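You operate a simulated robot arm through the tools that you are given. There is no shell and no other tool.

The job below is to be done with a simulated robot arm. You get a single attempt, and the scene is never put back.

TASK
Squeeze the lemon half into the small glass.
Fine: leave its peel in the orange dish; lift the lever again; no juice on the counter; the glass stays under the spout.

It is judged by the outcome, as a careful person would: the job done as asked, and still so three seconds after it is handed in. It fails if anything else is knocked over, pushed out of place, dropped, spilled or broken.

THE ROBOT
A 7-joint arm with a two-finger gripper, fixed in place. Base frame: the origin is at the foot of the arm, x ahead of it, y to its left, z up; the work surface is at about z = 81. Readings come in cm, rad, newtons and seconds.
With the tool pointing down near the work surface it reaches from about 34 to 72 cm from the base axis. Its first joint turns from -1.152 to 1.152 rad. Payload 2.45 kg.
The tool frame sits at the grasp point between the pads (the TCP): z along the fingers, y along the line on which they close. The tips reach 2.6 cm beyond it. The gripper opens to 9.6 cm. The gripper's body begins 6.9 cm behind the TCP.
Orientation is that of the tool frame in the base frame, as a unit quaternion [x, y, z, w]. With the fingers straight down and closing along the base's y, the tool's x points along the base's -x, its y along +y and its z along -z.

THE INTERFACE
- The arm moves only by the tool move_arm. Its argument "steps" is a list of rows, each a list of 7 numbers: the shift along the tool's x, y, z in cm, then the turn, a rotation vector about the tool's x, y, z in rad, then the finger opening in cm, from 0 to 9.6. In form: [[dx, dy, dz, wx, wy, wz, gripper], ...]. A call has 1 to 20 rows; each row is the pose to reach, as a shift and turn from the pose commanded when the call began, along the tool's axes at that moment. Each row takes 0.2 s and may step no farther than 5 cm and 0.15 rad from the row before; otherwise, or with a gripper value out of range, the whole call is refused. Where a pose cannot be reached the arm comes as near as it can. A force on the tool above 90 N (or 10 N above the force at the start of the call, whichever is more), or a blocked arm, ends the call early, and 0.2 s more pass. Each finger halts on what it meets, pressing with about 25 N; the grip force reading is that of the motor and also rises with nothing between the fingers. The clock runs only during rows and for 0.2 s after the last one: add rows that repeat a pose to give the fingers time. It gives the time, the measured TCP pose, the force on the tool (base axes), the opening and the grip force at its end, in the units of the frame above (readings bear some noise), with the torque about the TCP (base axes, N m) and any sound that the robot's microphone picked up.
- Cameras (640 x 400 px; columns grow to the right, rows downward): "scene" is fixed at [18.52, -41.23, 143.14]; the picture's right is [0.62, -0.79, 0.00], its down [-0.42, -0.33, -0.85] and it looks along [0.66, 0.52, -0.53] (base axes); focal length 214 px, centre (320, 200). "wrist" rides on the gripper at [8.2, 0.3, -9.8] in the tool frame; the picture's right is [-0.04, 1.00, 0.00], its down [-0.73, -0.03, -0.68] and it looks along [-0.68, -0.03, 0.73] (tool axes); focal length 256 px, centre (320, 200). There is no depth. A picture from a camera that has moved, and an enlarged one, comes with that camera's place and axes in the base frame and with its lens. The place of the scene camera against the robot may be out by one fixed shift of up to 1.2 cm in any direction.
- camera(camera): a new picture of that camera. No time passes.
- zoom(camera, box): a new picture of the part [left, top, right, bottom] of that camera's present view, enlarged. No time passes.
- sign_off(): hands the job in; it is judged then, once.

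Nothing tells you positions but the pictures and the camera data. Unless the task says otherwise, let go and move clear before handing in.

The tools are called after "Call:" by a JSON object that holds its "fn" and its "kwargs". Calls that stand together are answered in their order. move_arm: Moves the arm, as the interface text tells. Its arguments: {"type":"object","properties":{"steps":{"type":"array","items":{"type":"array","items":{"type":"number"}}}},"required":["steps"]} The other tools are called the same way: camera (camera) takes a picture; zoom (camera, box) takes an enlarged picture of a part of a camera's view; sign_off () hands the job in.

At the start:

```text
clock: 0.0
eef_pos: [43.68, 0.23, 134.12]
ee_rot: [0.0, 1.0, -0.001, 0.0]
ft_force: [0.3, -0.6, 0.6]
moment: [0.01, 0.0, 0.02]
grip_width: 9.59
grip_force: 0.1
```

scene: 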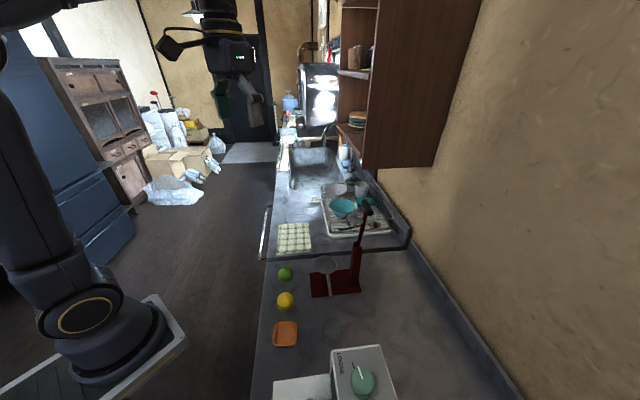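
wrist: 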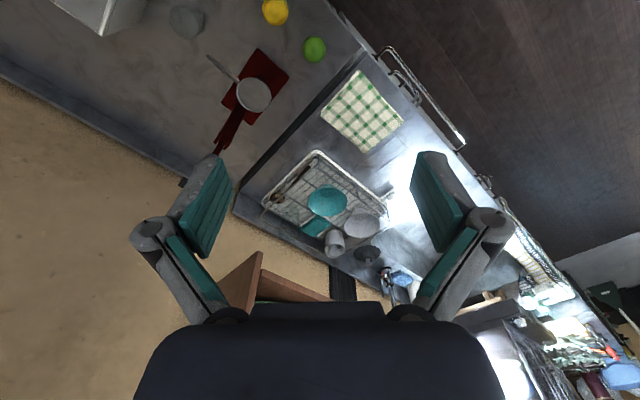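

I see a counter with a red lever press, a yellow lemon half, a green lime, and an orange dish; the details are small, so I'll zoom in before moving.

Call:
{"fn": "zoom", "kwargs": {"camera": "scene", "box": [250, 190, 410, 290]}}

Call:
{"fn": "zoom", "kwargs": {"camera": "scene", "box": [250, 250, 410, 350]}}

Call:
{"fn": "zoom", "kwargs": {"camera": "wrist", "box": [60, 0, 380, 200]}}

Call:
{"fn": "zoom", "kwargs": {"camera": "scene", "box": [250, 300, 410, 400]}}

```text
4.00 times, centred on (330, 240) of scene
camera zoom: at [18.52, -41.23, 143.14], right [0.62, -0.79, 0.0], down [-0.42, -0.33, -0.85], along [0.66, 0.52, -0.53], focal length 858 px, centre (280, 40)
```

zoom: 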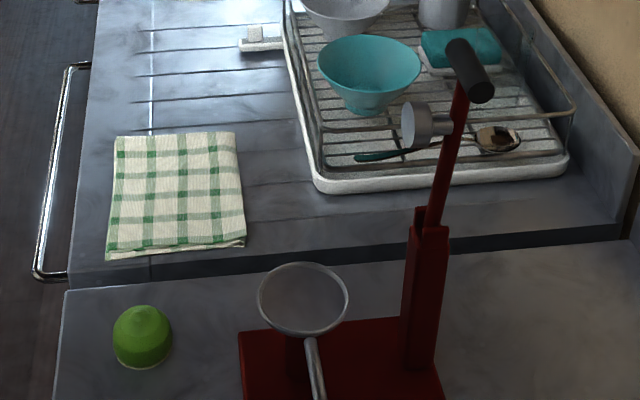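

```text
4.00 times, centred on (330, 300) of scene
camera zoom: at [18.52, -41.23, 143.14], right [0.62, -0.79, 0.0], down [-0.42, -0.33, -0.85], along [0.66, 0.52, -0.53], focal length 858 px, centre (280, -200)
```

zoom: 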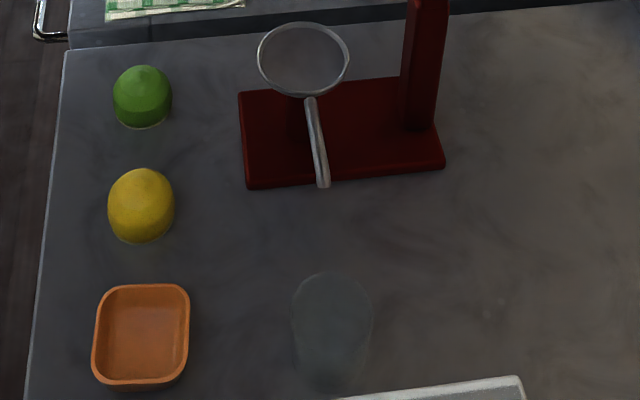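

```text
2.00 times, centred on (220, 100) of wrist
camera zoom: at [35.45, 0.6, 143.86], right [0.04, 1.0, 0.0], down [0.73, -0.03, 0.68], along [0.68, -0.03, -0.73], focal length 512 px, centre (520, 400)
```

zoom: 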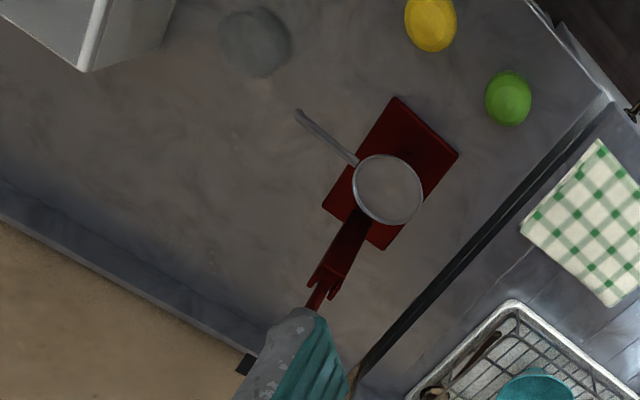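

```text
4.00 times, centred on (330, 350) of scene
camera zoom: at [18.52, -41.23, 143.14], right [0.62, -0.79, 0.0], down [-0.42, -0.33, -0.85], along [0.66, 0.52, -0.53], focal length 858 px, centre (280, -400)
```

zoom: 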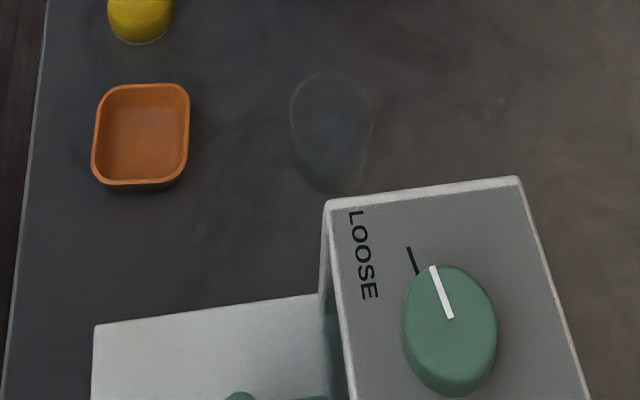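

The press stands at about x 55, y -15, turned 45°; the lemon half is near (42, -8.5), the lime near (49, -1), and a clear glass is on the counter near the box with the knob. I'll zoom closer on each before planning.

Call:
{"fn": "zoom", "kwargs": {"camera": "scene", "box": [300, 190, 380, 240]}}

Call:
{"fn": "zoom", "kwargs": {"camera": "scene", "box": [300, 250, 380, 300]}}

Call:
{"fn": "zoom", "kwargs": {"camera": "scene", "box": [260, 300, 360, 362]}}

Call:
{"fn": "zoom", "kwargs": {"camera": "scene", "box": [260, 335, 410, 400]}}

Call:
{"fn": "zoom", "kwargs": {"camera": "wrist", "box": [40, 0, 200, 100]}}

Call:
{"fn": "zoom", "kwargs": {"camera": "wrist", "box": [190, 40, 310, 170]}}

```text
8.00 times, centred on (340, 215) of scene
camera zoom: at [18.52, -41.23, 143.14], right [0.62, -0.79, 0.0], down [-0.42, -0.33, -0.85], along [0.66, 0.52, -0.53], focal length 1716 px, centre (160, 80)
```

zoom: 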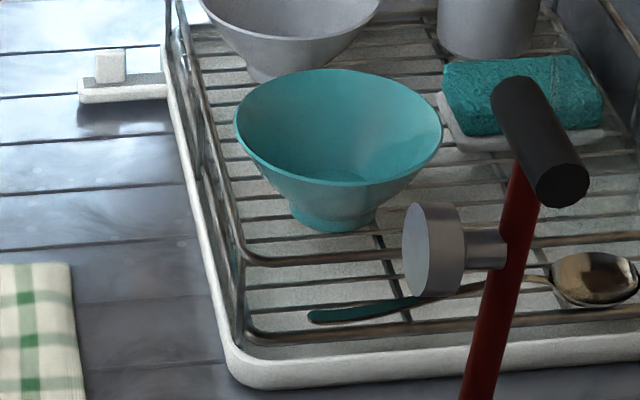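

```text
8.00 times, centred on (340, 275) of scene
camera zoom: at [18.52, -41.23, 143.14], right [0.62, -0.79, 0.0], down [-0.42, -0.33, -0.85], along [0.66, 0.52, -0.53], focal length 1716 px, centre (160, -400)
```

zoom: 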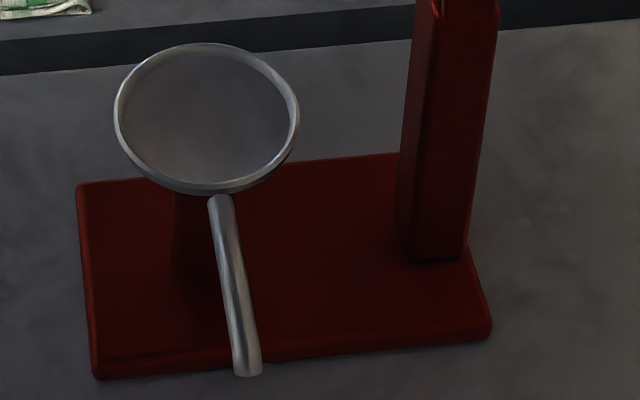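

```text
6.40 times, centred on (310, 331) of scene
camera zoom: at [18.52, -41.23, 143.14], right [0.62, -0.79, 0.0], down [-0.42, -0.33, -0.85], along [0.66, 0.52, -0.53], focal length 1373 px, centre (384, -638)
```

zoom: 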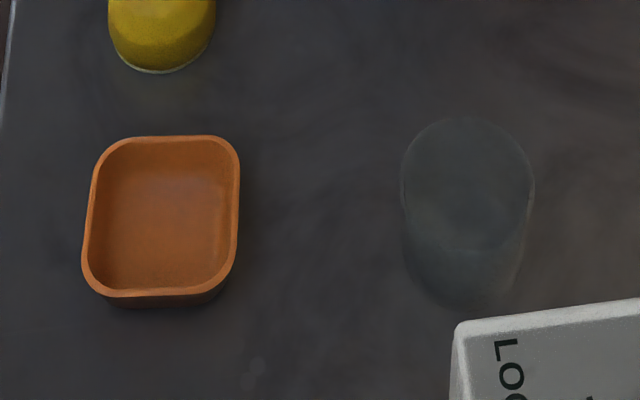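

```text
4.27 times, centred on (335, 368) of scene
camera zoom: at [18.52, -41.23, 143.14], right [0.62, -0.79, 0.0], down [-0.42, -0.33, -0.85], along [0.66, 0.52, -0.53], focal length 915 px, centre (256, -515)
```

zoom: 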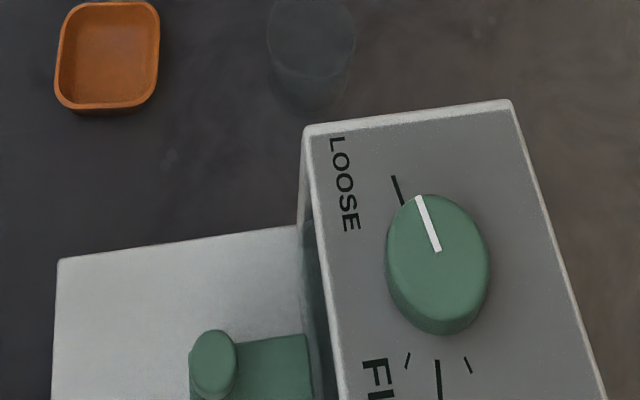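

```text
4.00 times, centred on (120, 50) of wrist
camera zoom: at [35.45, 0.6, 143.86], right [0.04, 1.0, 0.0], down [0.73, -0.03, 0.68], along [0.68, -0.03, -0.73], focal length 1024 px, centre (1120, 800)
```

zoom: 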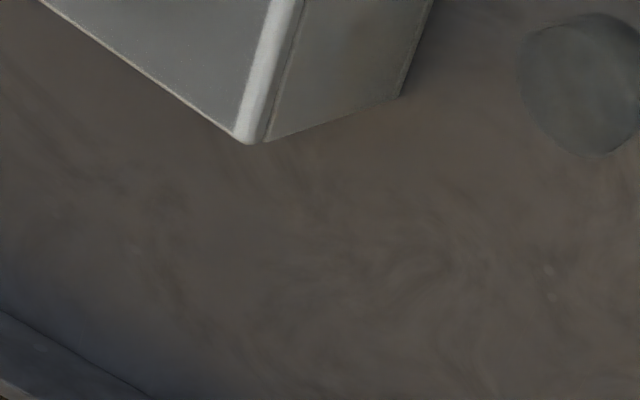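

```text
3.08 times, centred on (250, 105) of wrist
camera zoom: at [35.45, 0.6, 143.86], right [0.04, 1.0, 0.0], down [0.73, -0.03, 0.68], along [0.68, -0.03, -0.73], focal length 788 px, centre (535, 492)
```

zoom: 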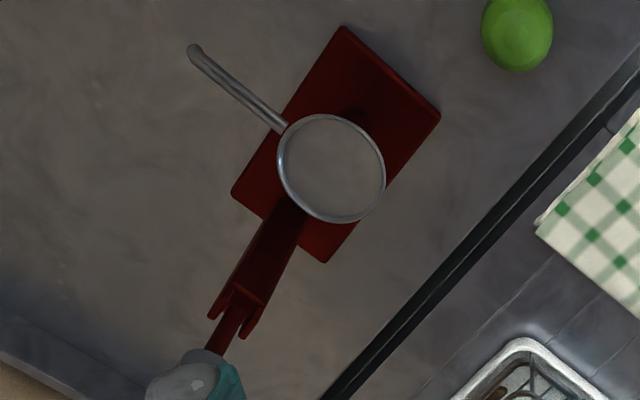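

The press's lever is up, its black crossbar at about (62, -22, 112), and the pusher swings down into the cup at about (55, -14, 90). I don't yet know where the spout is or how high the gap under it is, so I'll bring the wrist camera lower for a side view.

Call:
{"fn": "move_arm", "kwargs": {"steps": [[0.5, -0.5, 4, 0, 0, 0.05, 9.6], [1, -1, 8, 0, 0, 0.1, 9.6], [1.5, -1.5, 12, 0, 0, 0.15, 9.6], [2, -2, 16, 0, 0, 0.2, 9.6], [2.5, -3, 20, 0, 0, 0.25, 9.6], [3, -3.5, 24, 0, 0, 0.3, 9.6], [3, -4, 28, 0, 0, 0.35, 9.6], [3, -4, 31, 0, 0, 0.4, 9.6], [3, -4, 31, 0, 0, 0.4, 9.6]]}}

Call:
{"fn": "camera", "kwargs": {"camera": "wrist"}}

Call:
{"fn": "camera", "kwargs": {"camera": "scene"}}

```text
clock: 2.0
eef_pos: [40.47, -3.75, 103.0]
ee_rot: [0.2, 0.98, 0.0, 0.0]
ft_force: [0.2, -0.1, 0.7]
moment: [-0.02, -0.01, 0.0]
grip_width: 9.6
grip_force: 0.0
```

```text
taken
camera wrist: at [33.12, -0.26, 112.85], right [0.43, 0.9, 0.0], down [0.66, -0.31, 0.68], along [0.61, -0.29, -0.73], focal length 256 px, centre (320, 200)
```

wrist: 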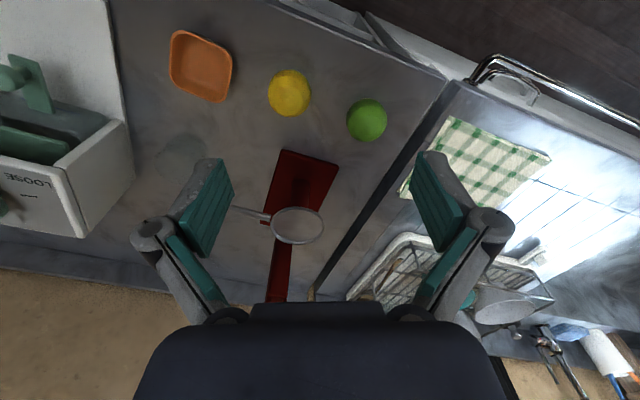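

```text
taken
```

scene: 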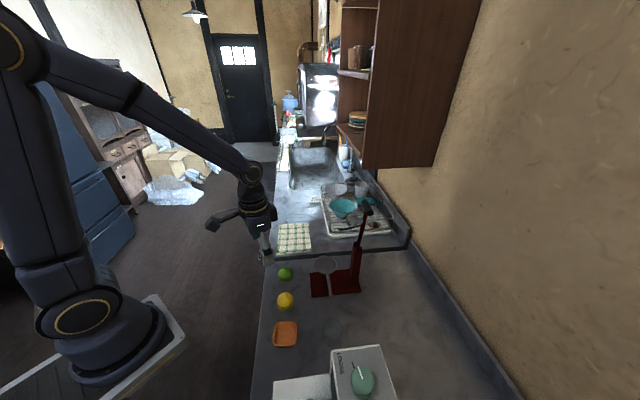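

The boxy thing on the left is a toaster, so I'll leave it alone. I'll go lower and tilt the wrist up to look under the cup.

Call:
{"fn": "move_arm", "kwargs": {"steps": [[0, 0, 2, 0, -0.13, 0, 9.6], [0, 0, 4, 0, -0.26, 0, 9.6], [0, 0, 6, 0, -0.39, 0, 9.6], [0, 0, 7, 0, -0.52, 0, 9.6], [0, 0, 7, 0, -0.6, 0, 9.6], [0, 0, 7, 0, -0.6, 0, 9.6]]}}

Call:
{"fn": "camera", "kwargs": {"camera": "wrist"}}

Call:
{"fn": "zoom", "kwargs": {"camera": "wrist", "box": [180, 90, 460, 265]}}

```text
clock: 3.4
eef_pos: [45.37, -3.48, 96.36]
ee_rot: [0.19, 0.936, -0.059, 0.289]
ft_force: [-0.1, -0.2, 0.7]
moment: [0.01, 0.01, 0.01]
grip_width: 9.61
grip_force: 0.0
out of reach, approached as far as the arm can: row 3, 4, 5, 6
```

```text
taken
camera wrist: at [34.25, 1.64, 99.94], right [0.42, 0.91, 0.02], down [0.19, -0.11, 0.97], along [0.89, -0.4, -0.22], focal length 256 px, centre (320, 200)
```

wrist: 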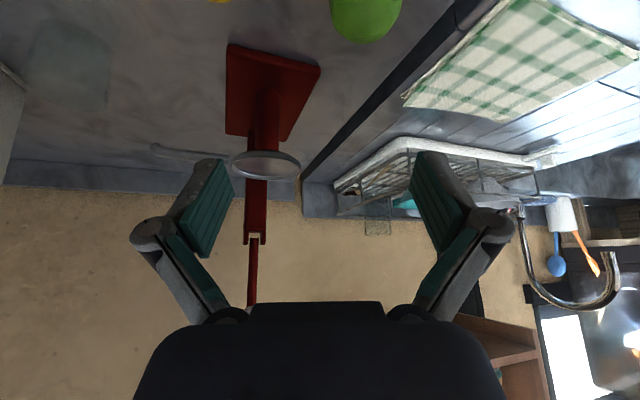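

```text
2.29 times, centred on (320, 178) of wrist
camera zoom: at [34.25, 1.64, 99.94], right [0.42, 0.91, 0.02], down [0.19, -0.11, 0.97], along [0.89, -0.4, -0.22], focal length 585 px, centre (320, 251)
```

zoom: 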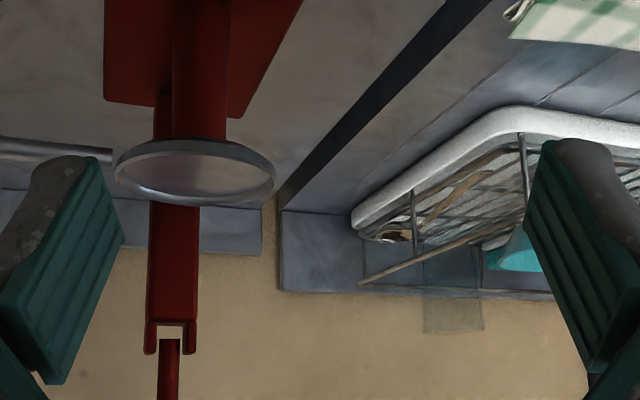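

The cup stands on a solid column, and the thin tube running off it to the side must be the spout, ending over the bare counter near (48, -21.5). The glass stands by itself near (42, -27), so it has to be moved under the tip first; I'll zoom in on the spout.

Call:
{"fn": "zoom", "kwargs": {"camera": "wrist", "box": [0, 60, 240, 210]}}

Call:
{"fn": "zoom", "kwargs": {"camera": "wrist", "box": [130, 120, 290, 220]}}

Call:
{"fn": "zoom", "kwargs": {"camera": "wrist", "box": [0, 0, 160, 100]}}

```text
2.67 times, centred on (120, 135) of wrist
camera zoom: at [34.25, 1.64, 99.94], right [0.42, 0.91, 0.02], down [0.19, -0.11, 0.97], along [0.89, -0.4, -0.22], focal length 683 px, centre (853, 373)
```

zoom: 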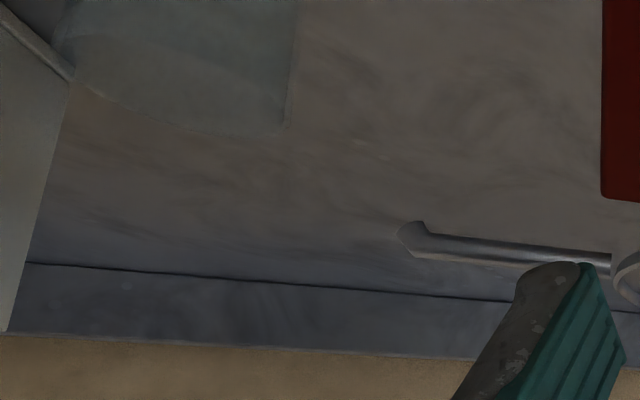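

```text
4.00 times, centred on (210, 170) of wrist
camera zoom: at [34.25, 1.64, 99.94], right [0.42, 0.91, 0.02], down [0.19, -0.11, 0.97], along [0.89, -0.4, -0.22], focal length 1024 px, centre (760, 320)
```

zoom: 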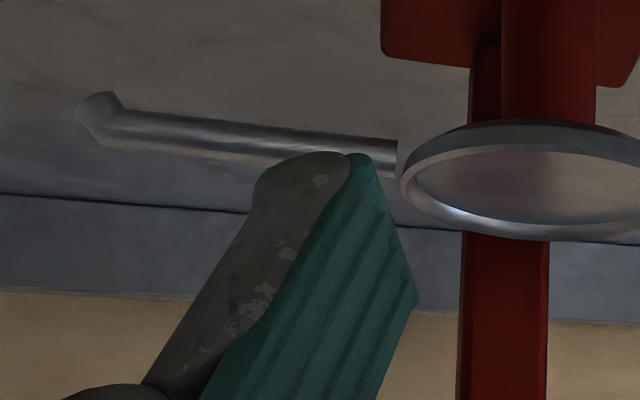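

```text
4.00 times, centred on (80, 50) of wrist
camera zoom: at [34.25, 1.64, 99.94], right [0.42, 0.91, 0.02], down [0.19, -0.11, 0.97], along [0.89, -0.4, -0.22], focal length 1024 px, centre (1280, 800)
```

zoom: 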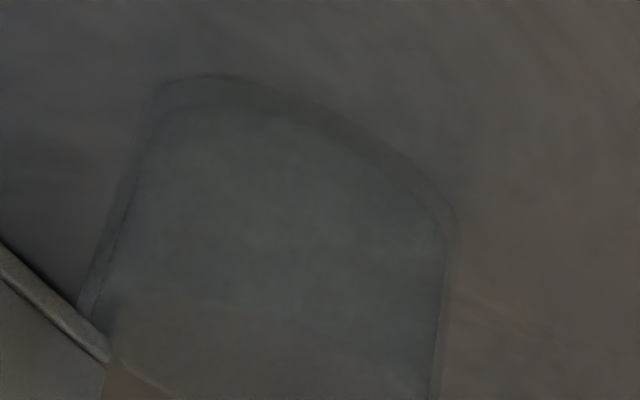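

The spout bends down at its end, with the opening at roughly (48, -21.3, 89.4), and the glass is about 6 cm tall and 5.3 cm wide at (42.5, -26.5), so it fits underneath. I'll rise, straighten the tool and look at the glass and toaster from above to pin those down.

Call:
{"fn": "move_arm", "kwargs": {"steps": [[-2, 0, -2.9, 0, 0.15, 0, 9.6], [-4, 0, -5.8, 0, 0.3, 0, 9.6], [-6, 0, -8.7, 0, 0.45, 0, 9.6], [-8, 0, -11.6, 0, 0.6, 0, 9.6], [-8, 0, -11.6, 0, 0.6, 0, 9.6]]}}

```text
clock: 4.6
eef_pos: [45.45, -3.65, 110.52]
ee_rot: [0.199, 0.98, 0.001, 0.0]
ft_force: [0.4, -0.5, 0.7]
moment: [0.01, -0.01, 0.0]
grip_width: 9.62
grip_force: 0.0
```

The tool is vertical again. Now I'll swing toward the glass, looking over it and the spout tip.

Call:
{"fn": "move_arm", "kwargs": {"steps": [[0.2, -3.4, -0.3, 0, 0, 0.13, 9.6], [0.4, -6.8, -0.6, 0, 0, 0.26, 9.6], [0.6, -10.2, -0.9, 0, 0, 0.39, 9.6], [0.8, -13.6, -1.2, 0, 0, 0.52, 9.6], [0.9, -17.0, -1.5, 0, 0, 0.65, 9.6], [0.9, -17.0, -1.5, 0, 0, 0.65, 9.6]]}}

Call:
{"fn": "camera", "kwargs": {"camera": "wrist"}}

Call:
{"fn": "zoom", "kwargs": {"camera": "wrist", "box": [160, 0, 480, 200]}}

Call:
{"fn": "camera", "kwargs": {"camera": "scene"}}

```text
clock: 6.0
eef_pos: [38.23, -18.5, 112.05]
ee_rot: [0.502, 0.865, 0.0, -0.001]
ft_force: [0.0, 0.3, 0.5]
moment: [0.0, 0.0, 0.01]
grip_width: 9.6
grip_force: 0.1
```

```text
taken
camera wrist: at [34.34, -11.36, 121.87], right [0.89, 0.46, 0.0], down [0.34, -0.65, 0.68], along [0.31, -0.6, -0.73], focal length 256 px, centre (320, 200)
```

wrist: 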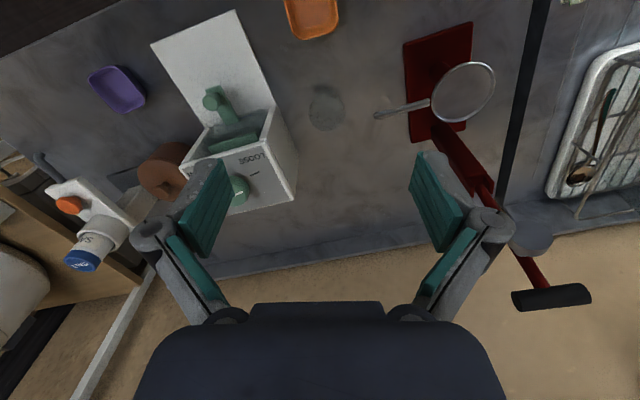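

```text
2.00 times, centred on (320, 100) of wrist
camera zoom: at [34.34, -11.36, 121.87], right [0.89, 0.46, 0.0], down [0.34, -0.65, 0.68], along [0.31, -0.6, -0.73], focal length 512 px, centre (320, 400)
```

zoom: 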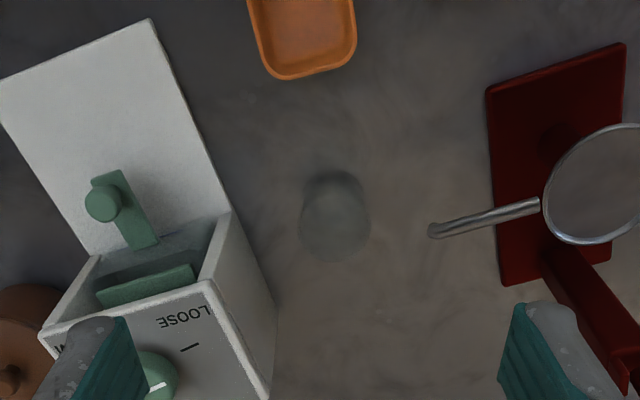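

```text
taken
```

scene: 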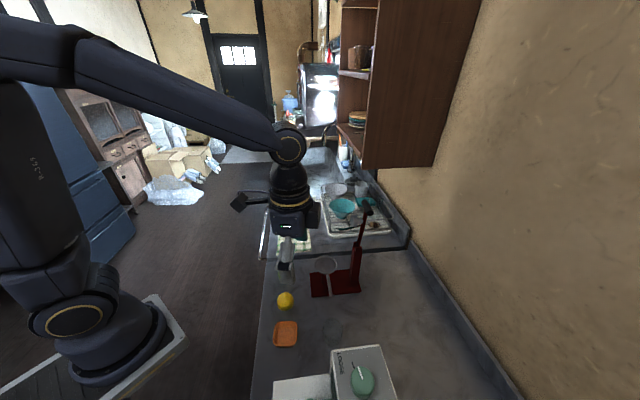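

By the wrist camera the glass stands at about (42.4, -24.6), the spout opening is at about (47.8, -21), and the tea machine's side is about 8 cm from the glass with its top near z = 92. I'll move above the glass with the fingers closing along y, and look again to refine.

Call:
{"fn": "move_arm", "kwargs": {"steps": [[-0.9, 0.1, 1.2, 0, 0, -0.131, 9.6], [-1.8, 0.15, 2.4, 0, 0, -0.262, 9.6], [-2.8, 0.2, 3.6, 0, 0, -0.393, 9.6], [-3.7, 0.3, 4.8, 0, 0, -0.524, 9.6], [-4.6, 0.4, 6.0, 0, 0, -0.655, 9.6], [-5.5, 0.45, 7.2, 0, 0, -0.786, 9.6], [-6.4, 0.5, 8.5, 0, 0, -0.917, 9.6], [-7.36, 0.59, 10, 0, 0, -1.05, 9.6], [-7.36, 0.59, 10, 0, 0, -1.05, 9.6]]}}

Call:
{"fn": "camera", "kwargs": {"camera": "wrist"}}

Call:
{"fn": "zoom", "kwargs": {"camera": "wrist", "box": [220, 0, 420, 125]}}

Call:
{"fn": "zoom", "kwargs": {"camera": "scene", "box": [250, 200, 410, 300]}}

```text
clock: 8.0
eef_pos: [42.43, -24.99, 101.86]
ee_rot: [-0.001, 1.0, 0.0, 0.0]
ft_force: [0.5, -0.6, 0.3]
moment: [0.0, 0.02, 0.0]
grip_width: 9.61
grip_force: 0.0
```

```text
taken
camera wrist: at [34.25, -24.62, 111.76], right [0.04, 1.0, 0.0], down [0.73, -0.03, 0.68], along [0.68, -0.03, -0.73], focal length 256 px, centre (320, 200)
```

wrist: 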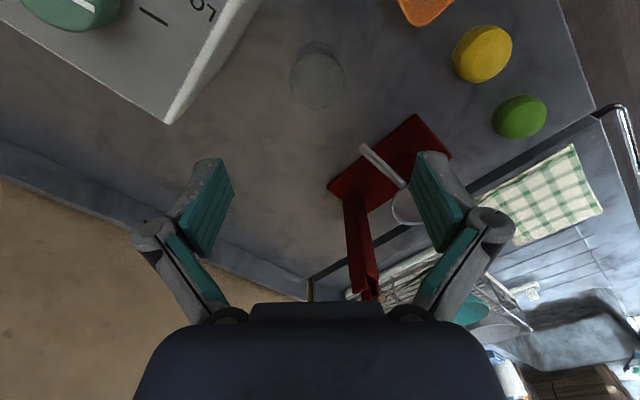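

```text
3.20 times, centred on (320, 62) of wrist
camera zoom: at [34.25, -24.62, 111.76], right [0.04, 1.0, 0.0], down [0.73, -0.03, 0.68], along [0.68, -0.03, -0.73], focal length 819 px, centre (320, 640)
```

zoom: 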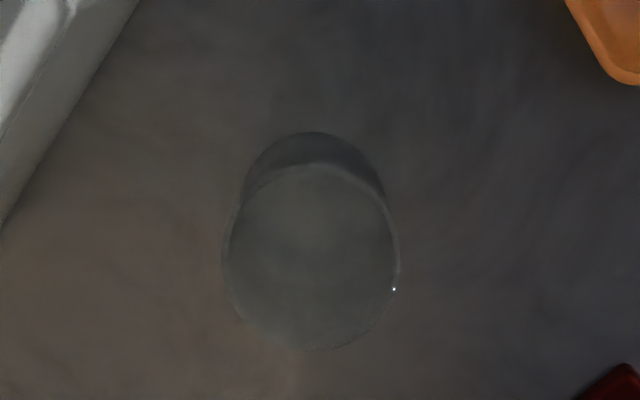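

```text
4.00 times, centred on (330, 250) of scene
camera zoom: at [18.52, -41.23, 143.14], right [0.62, -0.79, 0.0], down [-0.42, -0.33, -0.85], along [0.66, 0.52, -0.53], focal length 858 px, centre (280, 0)
```

zoom: 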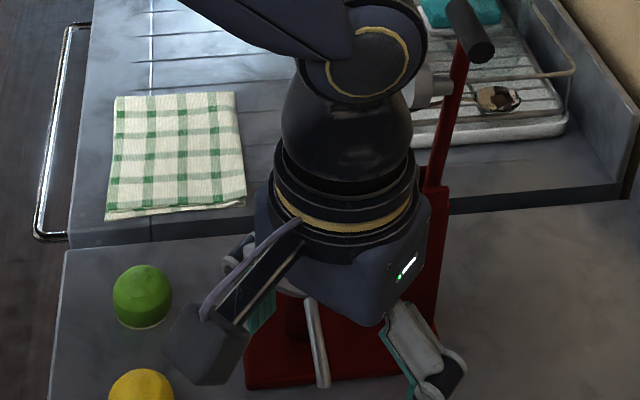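

The glass rim is centred at about (42.45, -25.27) and is 5.2 cm wide with its top near z = 87. I'll go straight down around it with the fingers open.

Call:
{"fn": "move_arm", "kwargs": {"steps": [[0, -0.28, 4, 0, 0, 0, 9.6], [0, -0.28, 8, 0, 0, 0, 9.6], [0, -0.28, 12, 0, 0, 0, 9.6], [0, -0.28, 14.5, 0, 0, 0, 9.6], [0, -0.28, 15.9, 0, 0, 0, 9.6], [0, -0.28, 15.9, 0, 0, 0, 9.6]]}}

Call:
{"fn": "camera", "kwargs": {"camera": "wrist"}}

Call:
{"fn": "zoom", "kwargs": {"camera": "wrist", "box": [200, 80, 440, 230]}}

```text
clock: 9.4
eef_pos: [42.31, -25.36, 86.09]
ee_rot: [0.0, 1.0, -0.001, 0.0]
ft_force: [0.4, -0.4, 0.1]
moment: [0.02, 0.05, 0.0]
grip_width: 9.6
grip_force: 0.0
```

```text
taken
camera wrist: at [34.2, -24.98, 95.89], right [0.04, 1.0, 0.0], down [0.73, -0.03, 0.68], along [0.68, -0.03, -0.73], focal length 256 px, centre (320, 200)
```

wrist: 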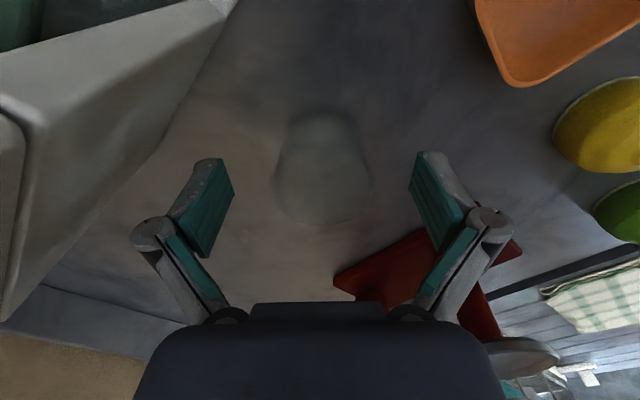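

```text
2.67 times, centred on (320, 155) of wrist
camera zoom: at [34.2, -24.98, 95.89], right [0.04, 1.0, 0.0], down [0.73, -0.03, 0.68], along [0.68, -0.03, -0.73], focal length 683 px, centre (320, 320)
```

zoom: 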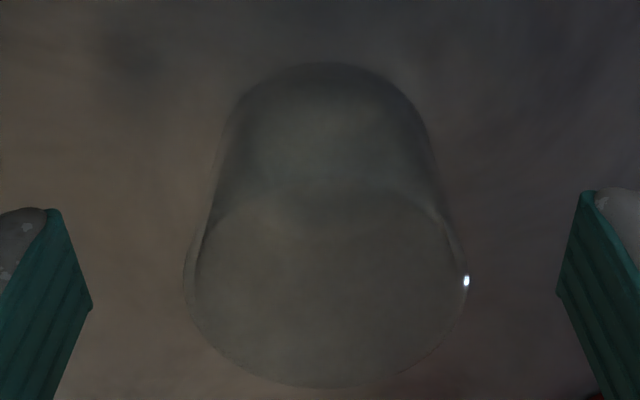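

The glass is centred between the fingers. I'll go down another 0.4 cm and close on it gently.

Call:
{"fn": "move_arm", "kwargs": {"steps": [[0, 0.1, 0.4, 0, 0, 0, 9.6], [0, 0.1, 0.4, 0, 0, 0, 8], [0, 0.1, 0.4, 0, 0, 0, 7], [0, 0.1, 0.4, 0, 0, 0, 6], [0, 0.1, 0.4, 0, 0, 0, 5.4], [0, 0.1, 0.4, 0, 0, 0, 5.0], [0, 0.1, 0.4, 0, 0, 0, 4.6], [0, 0.1, 0.4, 0, 0, 0, 4.3], [0, 0.1, 0.4, 0, 0, 0, 4.3]]}}

Call:
{"fn": "zoom", "kwargs": {"camera": "wrist", "box": [200, 80, 440, 230]}}

```text
clock: 11.4
eef_pos: [42.35, -25.36, 85.7]
ee_rot: [-0.001, 1.0, -0.001, 0.0]
ft_force: [-1.2, 0.3, 3.8]
moment: [-0.07, -0.02, 0.0]
grip_width: 5.18
grip_force: 25.1
```

```text
2.67 times, centred on (320, 155) of wrist
camera zoom: at [34.24, -24.84, 95.58], right [0.04, 1.0, 0.0], down [0.73, -0.03, 0.68], along [0.68, -0.03, -0.73], focal length 683 px, centre (320, 320)
```

zoom: 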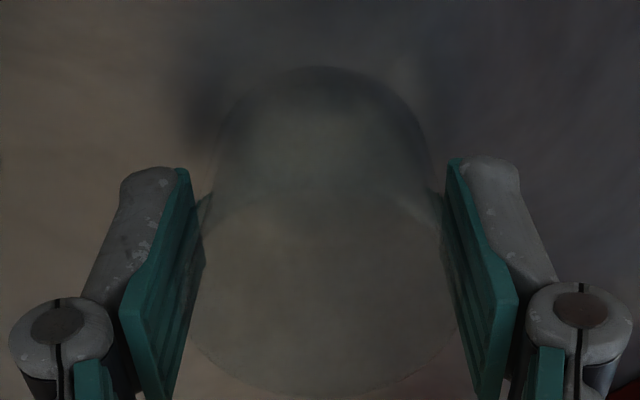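

The glass is held at 5.18 cm. I'll lift it half a centimetre and move halfway toward the spout, checking on the way.

Call:
{"fn": "move_arm", "kwargs": {"steps": [[0, 0, -0.3, 0, 0, 0, 4.3], [0, 0, -0.6, 0, 0, 0, 4.3], [-0.7, 0.6, -0.6, 0, 0, 0, 4.3], [-1.4, 1.2, -0.6, 0, 0, 0, 4.3], [-2.1, 1.8, -0.6, 0, 0, 0, 4.3], [-2.1, 1.8, -0.6, 0, 0, 0, 4.3]]}}

Call:
{"fn": "camera", "kwargs": {"camera": "wrist"}}

Call:
{"fn": "zoom", "kwargs": {"camera": "wrist", "box": [200, 100, 440, 250]}}

Call:
{"fn": "zoom", "kwargs": {"camera": "scene", "box": [270, 230, 370, 330]}}

```text
clock: 12.8
eef_pos: [44.53, -23.25, 86.42]
ee_rot: [0.0, 1.0, 0.0, 0.0]
ft_force: [0.2, 0.3, -1.4]
moment: [-0.03, 0.04, 0.01]
grip_width: 5.16
grip_force: 25.3
```

```text
taken
camera wrist: at [36.3, -22.9, 96.25], right [0.04, 1.0, 0.0], down [0.73, -0.03, 0.68], along [0.68, -0.03, -0.73], focal length 256 px, centre (320, 200)
```

wrist: 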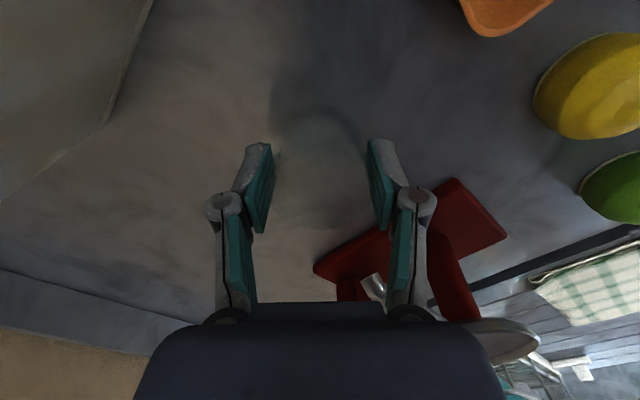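

```text
2.67 times, centred on (320, 175) of wrist
camera zoom: at [36.3, -22.9, 96.25], right [0.04, 1.0, 0.0], down [0.73, -0.03, 0.68], along [0.68, -0.03, -0.73], focal length 683 px, centre (320, 267)
```

zoom: 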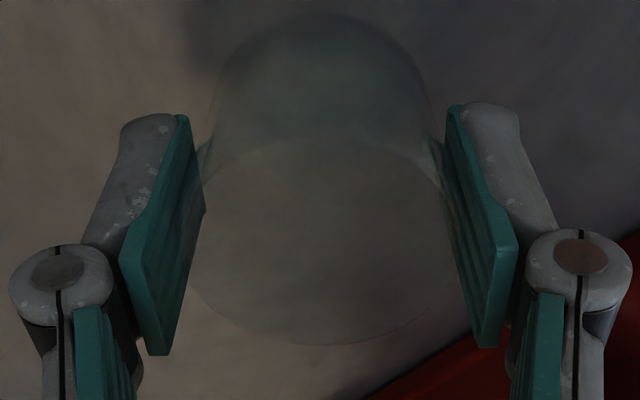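

```text
4.00 times, centred on (320, 280) of scene
camera zoom: at [18.52, -41.23, 143.14], right [0.62, -0.79, 0.0], down [-0.42, -0.33, -0.85], along [0.66, 0.52, -0.53], focal length 858 px, centre (320, -120)
```

zoom: 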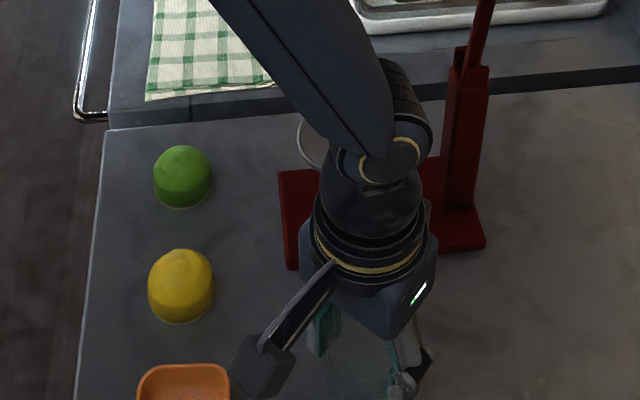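

The spout tip is just visible beside the right finger; I'll zoom in to see whether the finger or hand will clear it.

Call:
{"fn": "zoom", "kwargs": {"camera": "wrist", "box": [320, 200, 480, 300]}}

```text
4.00 times, centred on (400, 250) of wrist
camera zoom: at [36.3, -22.9, 96.25], right [0.04, 1.0, 0.0], down [0.73, -0.03, 0.68], along [0.68, -0.03, -0.73], focal length 1024 px, centre (0, 0)
```

zoom: 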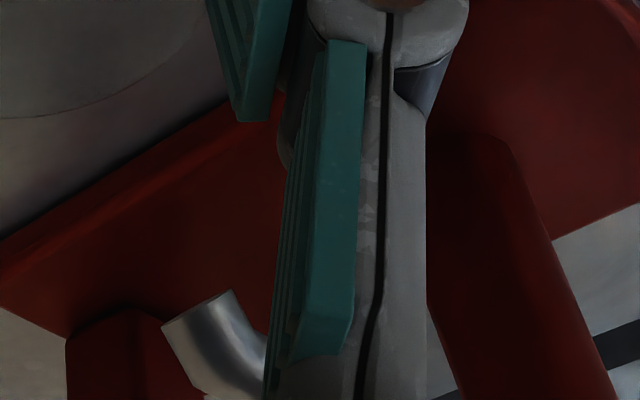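

The spout opening is at about (47.8, -20.9, 89.6) and the glass rim is at about 87.3, so it goes under. I'll turn the hand about 40° so the spout passes freely between the fingers, and bring the glass beneath the opening.

Call:
{"fn": "move_arm", "kwargs": {"steps": [[0, 0, 0, 0, 0, -0.14, 4.3], [0, 0, 0, 0, 0, -0.28, 4.3], [0, 0, 0, 0, 0, -0.42, 4.3], [-0.6, 0.4, 0, 0, 0, -0.56, 4.3], [-1.2, 0.8, 0, 0, 0, -0.7, 4.3], [-1.8, 1.3, 0, 0, 0, -0.7, 4.3], [-2.4, 1.75, 0, 0, 0, -0.7, 4.3], [-3.0, 2.2, 0, 0, 0, -0.7, 4.3], [-3.27, 2.35, 0, 0, 0, -0.7, 4.3], [-3.27, 2.35, 0, 0, 0, -0.7, 4.3]]}}

Call:
{"fn": "camera", "kwargs": {"camera": "wrist"}}

Call:
{"fn": "zoom", "kwargs": {"camera": "wrist", "box": [200, 100, 440, 300]}}

Call:
{"fn": "zoom", "kwargs": {"camera": "scene", "box": [270, 230, 370, 330]}}

```text
clock: 15.0
eef_pos: [47.68, -20.97, 86.3]
ee_rot: [-0.342, 0.94, 0.0, 0.0]
ft_force: [-0.2, -0.4, -1.7]
moment: [-0.02, 0.04, -0.03]
grip_width: 5.15
grip_force: 24.8
```

```text
taken
camera wrist: at [41.27, -25.92, 96.15], right [-0.61, 0.79, 0.0], down [0.58, 0.45, 0.68], along [0.54, 0.42, -0.73], focal length 256 px, centre (320, 200)
```

wrist: 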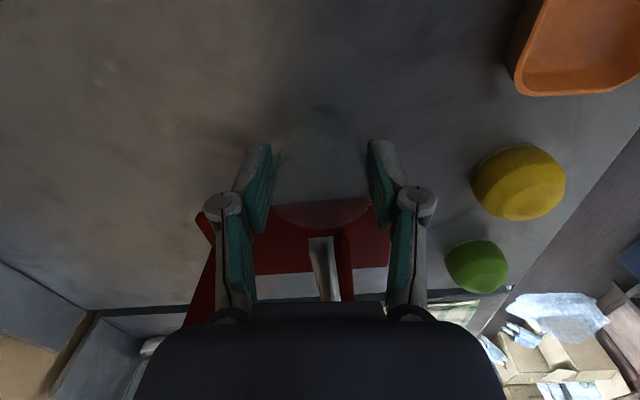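

```text
2.00 times, centred on (320, 200) of wrist
camera zoom: at [41.27, -25.92, 96.15], right [-0.61, 0.79, 0.0], down [0.58, 0.45, 0.68], along [0.54, 0.42, -0.73], focal length 512 px, centre (320, 200)
```

zoom: 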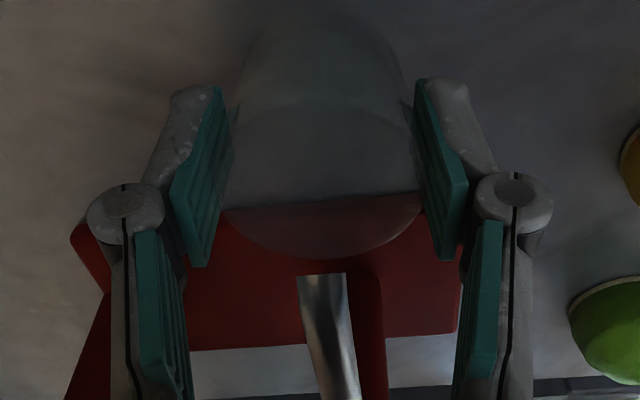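

```text
4.00 times, centred on (320, 280) of scene
camera zoom: at [18.52, -41.23, 143.14], right [0.62, -0.79, 0.0], down [-0.42, -0.33, -0.85], along [0.66, 0.52, -0.53], focal length 858 px, centre (320, -120)
```

zoom: 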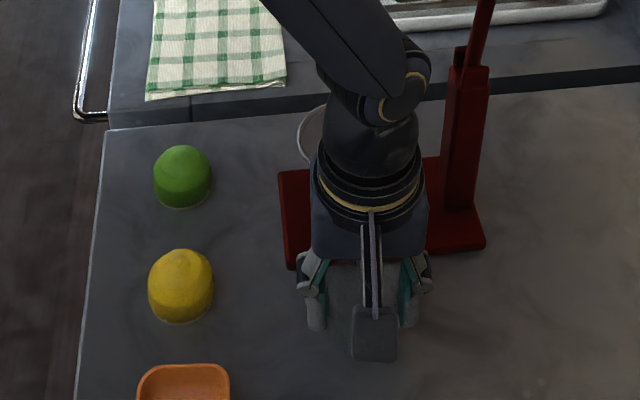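

The outlet is centred over the glass, slightly toward the inner side, which is what I want. I'll set the glass down now and open the fingers.

Call:
{"fn": "move_arm", "kwargs": {"steps": [[0, 0, 0.2, 0, 0, 0, 4.3], [0, 0, 0.4, 0, 0, 0, 4.3], [0, 0, 0.55, 0, 0, 0, 4.3], [0, 0, 0.62, 0, 0, 0, 4.3], [0, 0, 0.62, 0, 0, 0, 4.3]]}}

Call:
{"fn": "zoom", "kwargs": {"camera": "wrist", "box": [200, 100, 440, 300]}}

```text
clock: 16.2
eef_pos: [47.67, -20.86, 85.69]
ee_rot: [-0.343, 0.939, -0.001, 0.001]
ft_force: [-3.6, 0.5, 14.8]
moment: [0.09, 0.14, -0.06]
grip_width: 5.15
grip_force: 25.4
```

```text
2.00 times, centred on (320, 200) of wrist
camera zoom: at [41.28, -25.89, 95.57], right [-0.61, 0.79, 0.0], down [0.58, 0.45, 0.68], along [0.54, 0.42, -0.73], focal length 512 px, centre (320, 200)
```

zoom: 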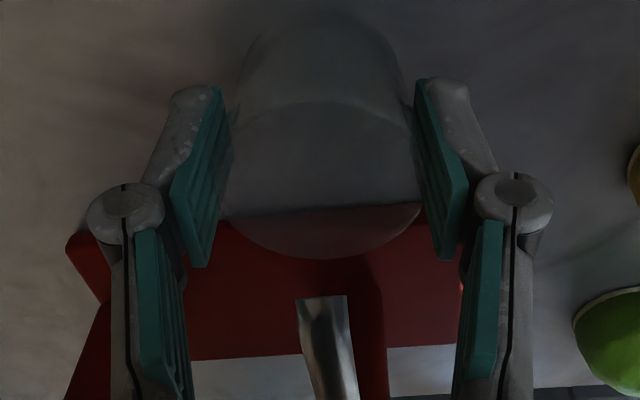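

It's resting on the counter (about 15 N of reaction). I'll ease off slightly, open slowly, and rise straight up with the spout between the fingers.

Call:
{"fn": "move_arm", "kwargs": {"steps": [[0, 0, -0.05, 0, 0, 0, 4.3], [0, 0, -0.08, 0, 0, 0, 5.0], [0, 0, -0.08, 0, 0, 0, 5.4], [0, 0, -0.08, 0, 0, 0, 6.0], [0, 0, -0.08, 0, 0, 0, 7.0], [0, 0, -0.08, 0, 0, 0, 8.0], [0, 0, -0.08, 0, 0, 0, 8.0]]}}

Call:
{"fn": "zoom", "kwargs": {"camera": "wrist", "box": [200, 100, 440, 300]}}

```text
clock: 17.8
eef_pos: [47.65, -20.94, 85.8]
ee_rot: [-0.343, 0.939, 0.0, 0.0]
ft_force: [0.1, -0.8, 1.4]
moment: [0.02, 0.02, 0.03]
grip_width: 7.98
grip_force: 0.0
```

```text
2.00 times, centred on (320, 200) of wrist
camera zoom: at [41.25, -25.89, 95.64], right [-0.61, 0.79, 0.0], down [0.58, 0.45, 0.68], along [0.54, 0.42, -0.73], focal length 512 px, centre (320, 200)
```

zoom: 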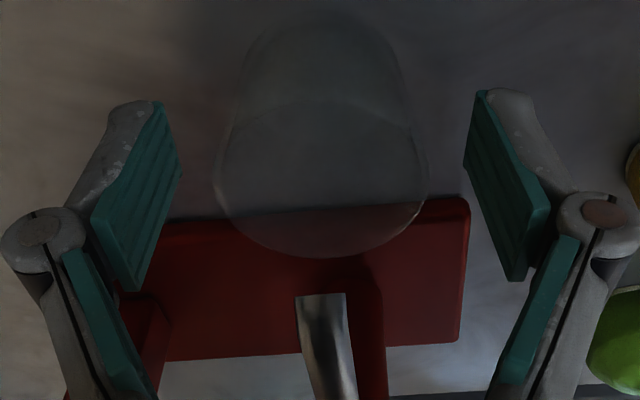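

The glass is free and standing under the spout. I'll go straight up.

Call:
{"fn": "move_arm", "kwargs": {"steps": [[0, 0, -1.5, 0, 0, 0, 8], [0, 0, -4, 0, 0, 0, 8], [0, 0, -8, 0, 0, 0, 8], [0, 0, -12, 0, 0, 0, 8], [0, 0, -16, 0, 0, 0, 8], [0, 0, -20, 0, 0, 0, 8], [0, 0, -20, 0, 0, 0, 8]]}}

Call:
{"fn": "camera", "kwargs": {"camera": "wrist"}}

Call:
{"fn": "zoom", "kwargs": {"camera": "wrist", "box": [220, 20, 420, 145]}}

Call:
{"fn": "zoom", "kwargs": {"camera": "scene", "box": [270, 230, 370, 330]}}

```text
clock: 19.4
eef_pos: [47.67, -20.82, 105.82]
ee_rot: [-0.343, 0.939, 0.0, 0.001]
ft_force: [-0.2, 0.5, 0.4]
moment: [-0.01, 0.02, 0.01]
grip_width: 8.02
grip_force: 0.0
```

```text
taken
camera wrist: at [41.35, -25.77, 115.74], right [-0.61, 0.79, 0.0], down [0.58, 0.45, 0.68], along [0.54, 0.42, -0.73], focal length 256 px, centre (320, 200)
```

wrist: 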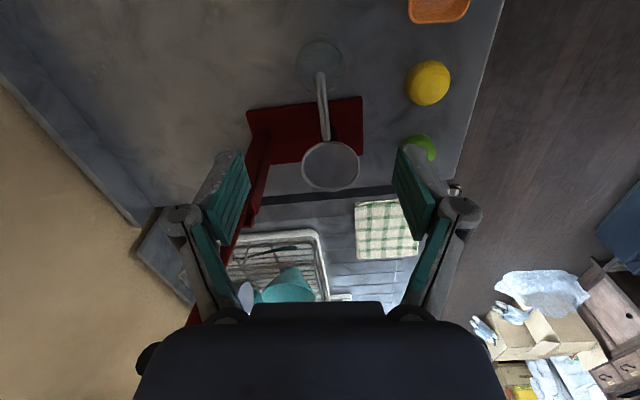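

```text
3.20 times, centred on (320, 82) of wrist
camera zoom: at [41.35, -25.77, 115.74], right [-0.61, 0.79, 0.0], down [0.58, 0.45, 0.68], along [0.54, 0.42, -0.73], focal length 819 px, centre (320, 576)
```

zoom: 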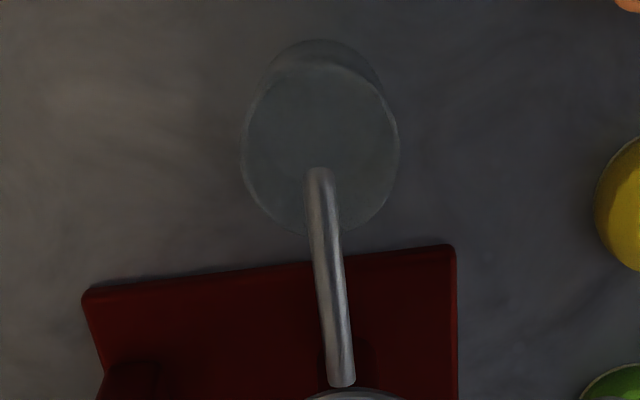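

```text
4.00 times, centred on (320, 280) of scene
camera zoom: at [18.52, -41.23, 143.14], right [0.62, -0.79, 0.0], down [-0.42, -0.33, -0.85], along [0.66, 0.52, -0.53], focal length 858 px, centre (320, -120)
```

zoom: 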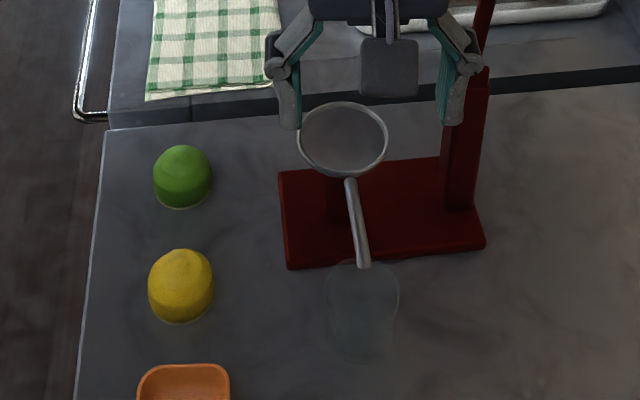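

The glass sits centred under the spout opening. Next I'll go above the lemon half, keeping this hand orientation so the fingers pass between the dish and the lime.

Call:
{"fn": "move_arm", "kwargs": {"steps": [[-0.7, 2.6, 0, 0, 0, 0, 8], [-1.4, 5.3, 0, 0, 0, -0.03, 8], [-2.1, 7.9, 1, 0, 0, -0.06, 8], [-2.8, 10.6, 3, 0, 0, -0.09, 8], [-3.55, 13.2, 5, 0, 0, -0.09, 8], [-3.55, 13.2, 5, 0, 0, -0.09, 8]]}}

Call:
{"fn": "camera", "kwargs": {"camera": "wrist"}}

Call:
{"fn": "zoom", "kwargs": {"camera": "wrist", "box": [220, 20, 420, 145]}}

Call:
{"fn": "zoom", "kwargs": {"camera": "scene", "box": [290, 180, 410, 300]}}

```text
clock: 20.8
eef_pos: [42.0, -8.48, 100.96]
ee_rot: [-0.386, 0.923, 0.0, 0.0]
ft_force: [-0.2, 0.9, -0.3]
moment: [0.03, 0.01, 0.0]
grip_width: 8.0
grip_force: 0.1
```

```text
taken
camera wrist: at [36.13, -14.01, 110.85], right [-0.68, 0.73, 0.0], down [0.54, 0.5, 0.68], along [0.5, 0.46, -0.73], focal length 256 px, centre (320, 200)
```

wrist: 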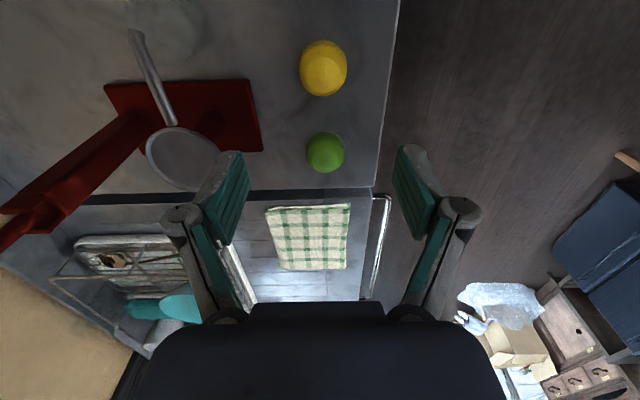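

```text
3.20 times, centred on (320, 82) of wrist
camera zoom: at [36.13, -14.01, 110.85], right [-0.68, 0.73, 0.0], down [0.54, 0.5, 0.68], along [0.5, 0.46, -0.73], focal length 819 px, centre (320, 576)
```

zoom: 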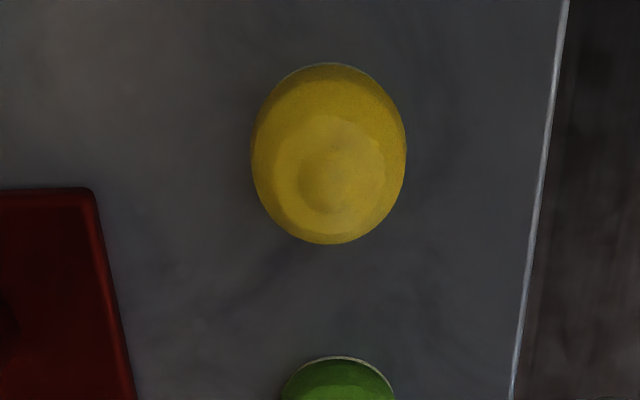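

```text
3.33 times, centred on (350, 240) of scene
camera zoom: at [18.52, -41.22, 143.14], right [0.62, -0.79, 0.0], down [-0.42, -0.33, -0.85], along [0.66, 0.52, -0.53], focal length 715 px, centre (220, 67)
```

zoom: 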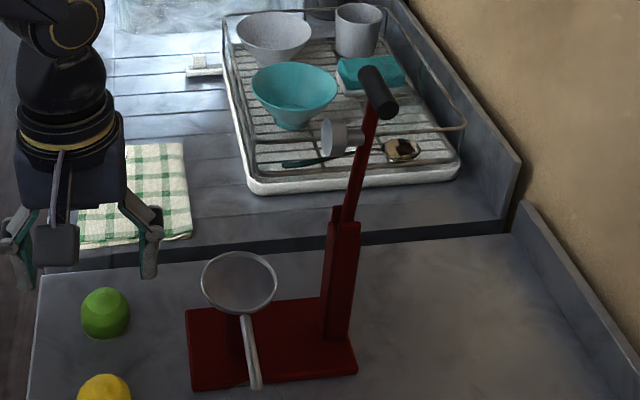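

The lemon half is centred about 0.2 cm along the tool's +y from me, about 5 cm wide and 4.2 cm tall (top near z = 85.2). Before picking it up, I want to know how deep the cup is, and the lever's geometry.

Call:
{"fn": "zoom", "kwargs": {"camera": "wrist", "box": [90, 60, 250, 200]}}

Call:
{"fn": "zoom", "kwargs": {"camera": "scene", "box": [305, 245, 355, 300]}}

Call:
{"fn": "zoom", "kwargs": {"camera": "scene", "box": [330, 190, 390, 250]}}

Call:
{"fn": "zoom", "kwargs": {"camera": "wrist", "box": [0, 100, 140, 260]}}

```text
2.86 times, centred on (170, 130) of wrist
camera zoom: at [36.13, -14.01, 110.85], right [-0.68, 0.73, 0.0], down [0.54, 0.5, 0.68], along [0.5, 0.46, -0.73], focal length 731 px, centre (749, 400)
```

zoom: 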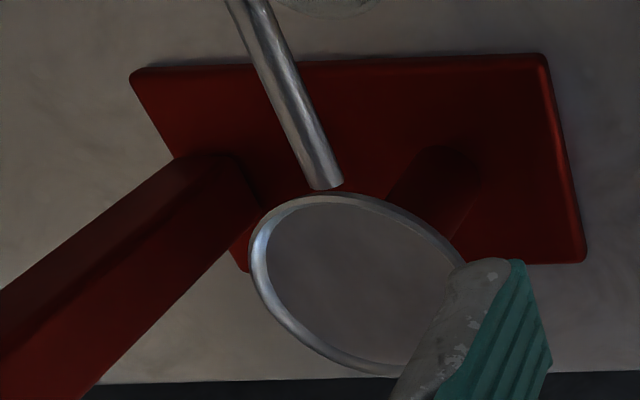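

```text
7.27 times, centred on (330, 272) of scene
camera zoom: at [18.52, -41.22, 143.14], right [0.62, -0.79, 0.0], down [-0.42, -0.33, -0.85], along [0.66, 0.52, -0.53], focal length 1560 px, centre (247, -327)
```

zoom: 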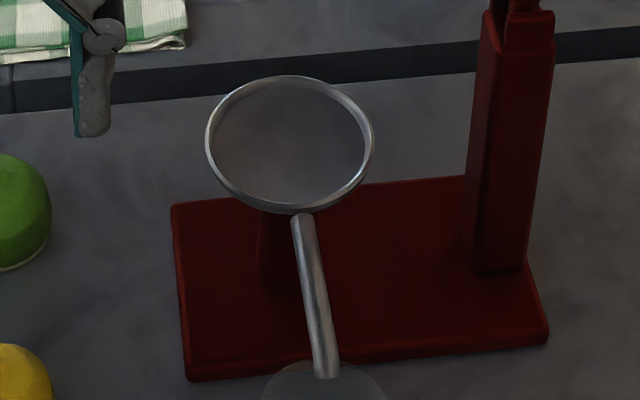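

```text
6.67 times, centred on (360, 220) of scene
camera zoom: at [18.52, -41.22, 143.14], right [0.62, -0.79, 0.0], down [-0.42, -0.33, -0.85], along [0.66, 0.52, -0.53], focal length 1430 px, centre (53, 67)
```

zoom: 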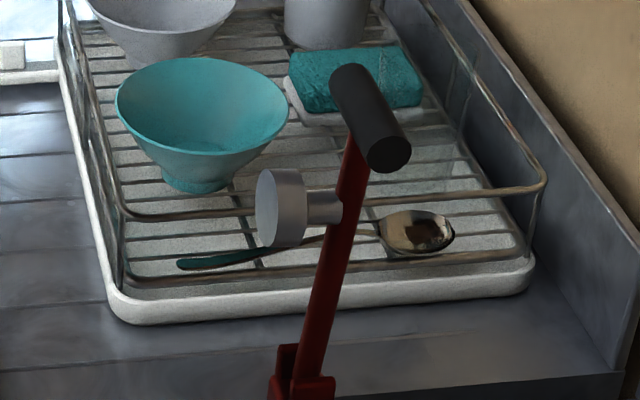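

```text
2.50 times, centred on (70, 180) of wrist
camera zoom: at [36.13, -14.01, 110.85], right [-0.68, 0.73, 0.0], down [0.54, 0.5, 0.68], along [0.5, 0.46, -0.73], focal length 640 px, centre (945, 250)
```

zoom: 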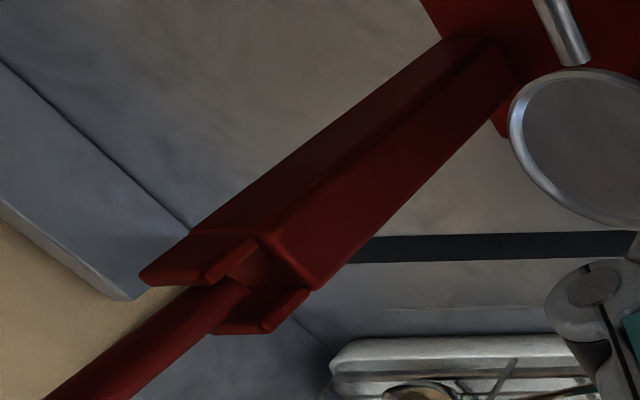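

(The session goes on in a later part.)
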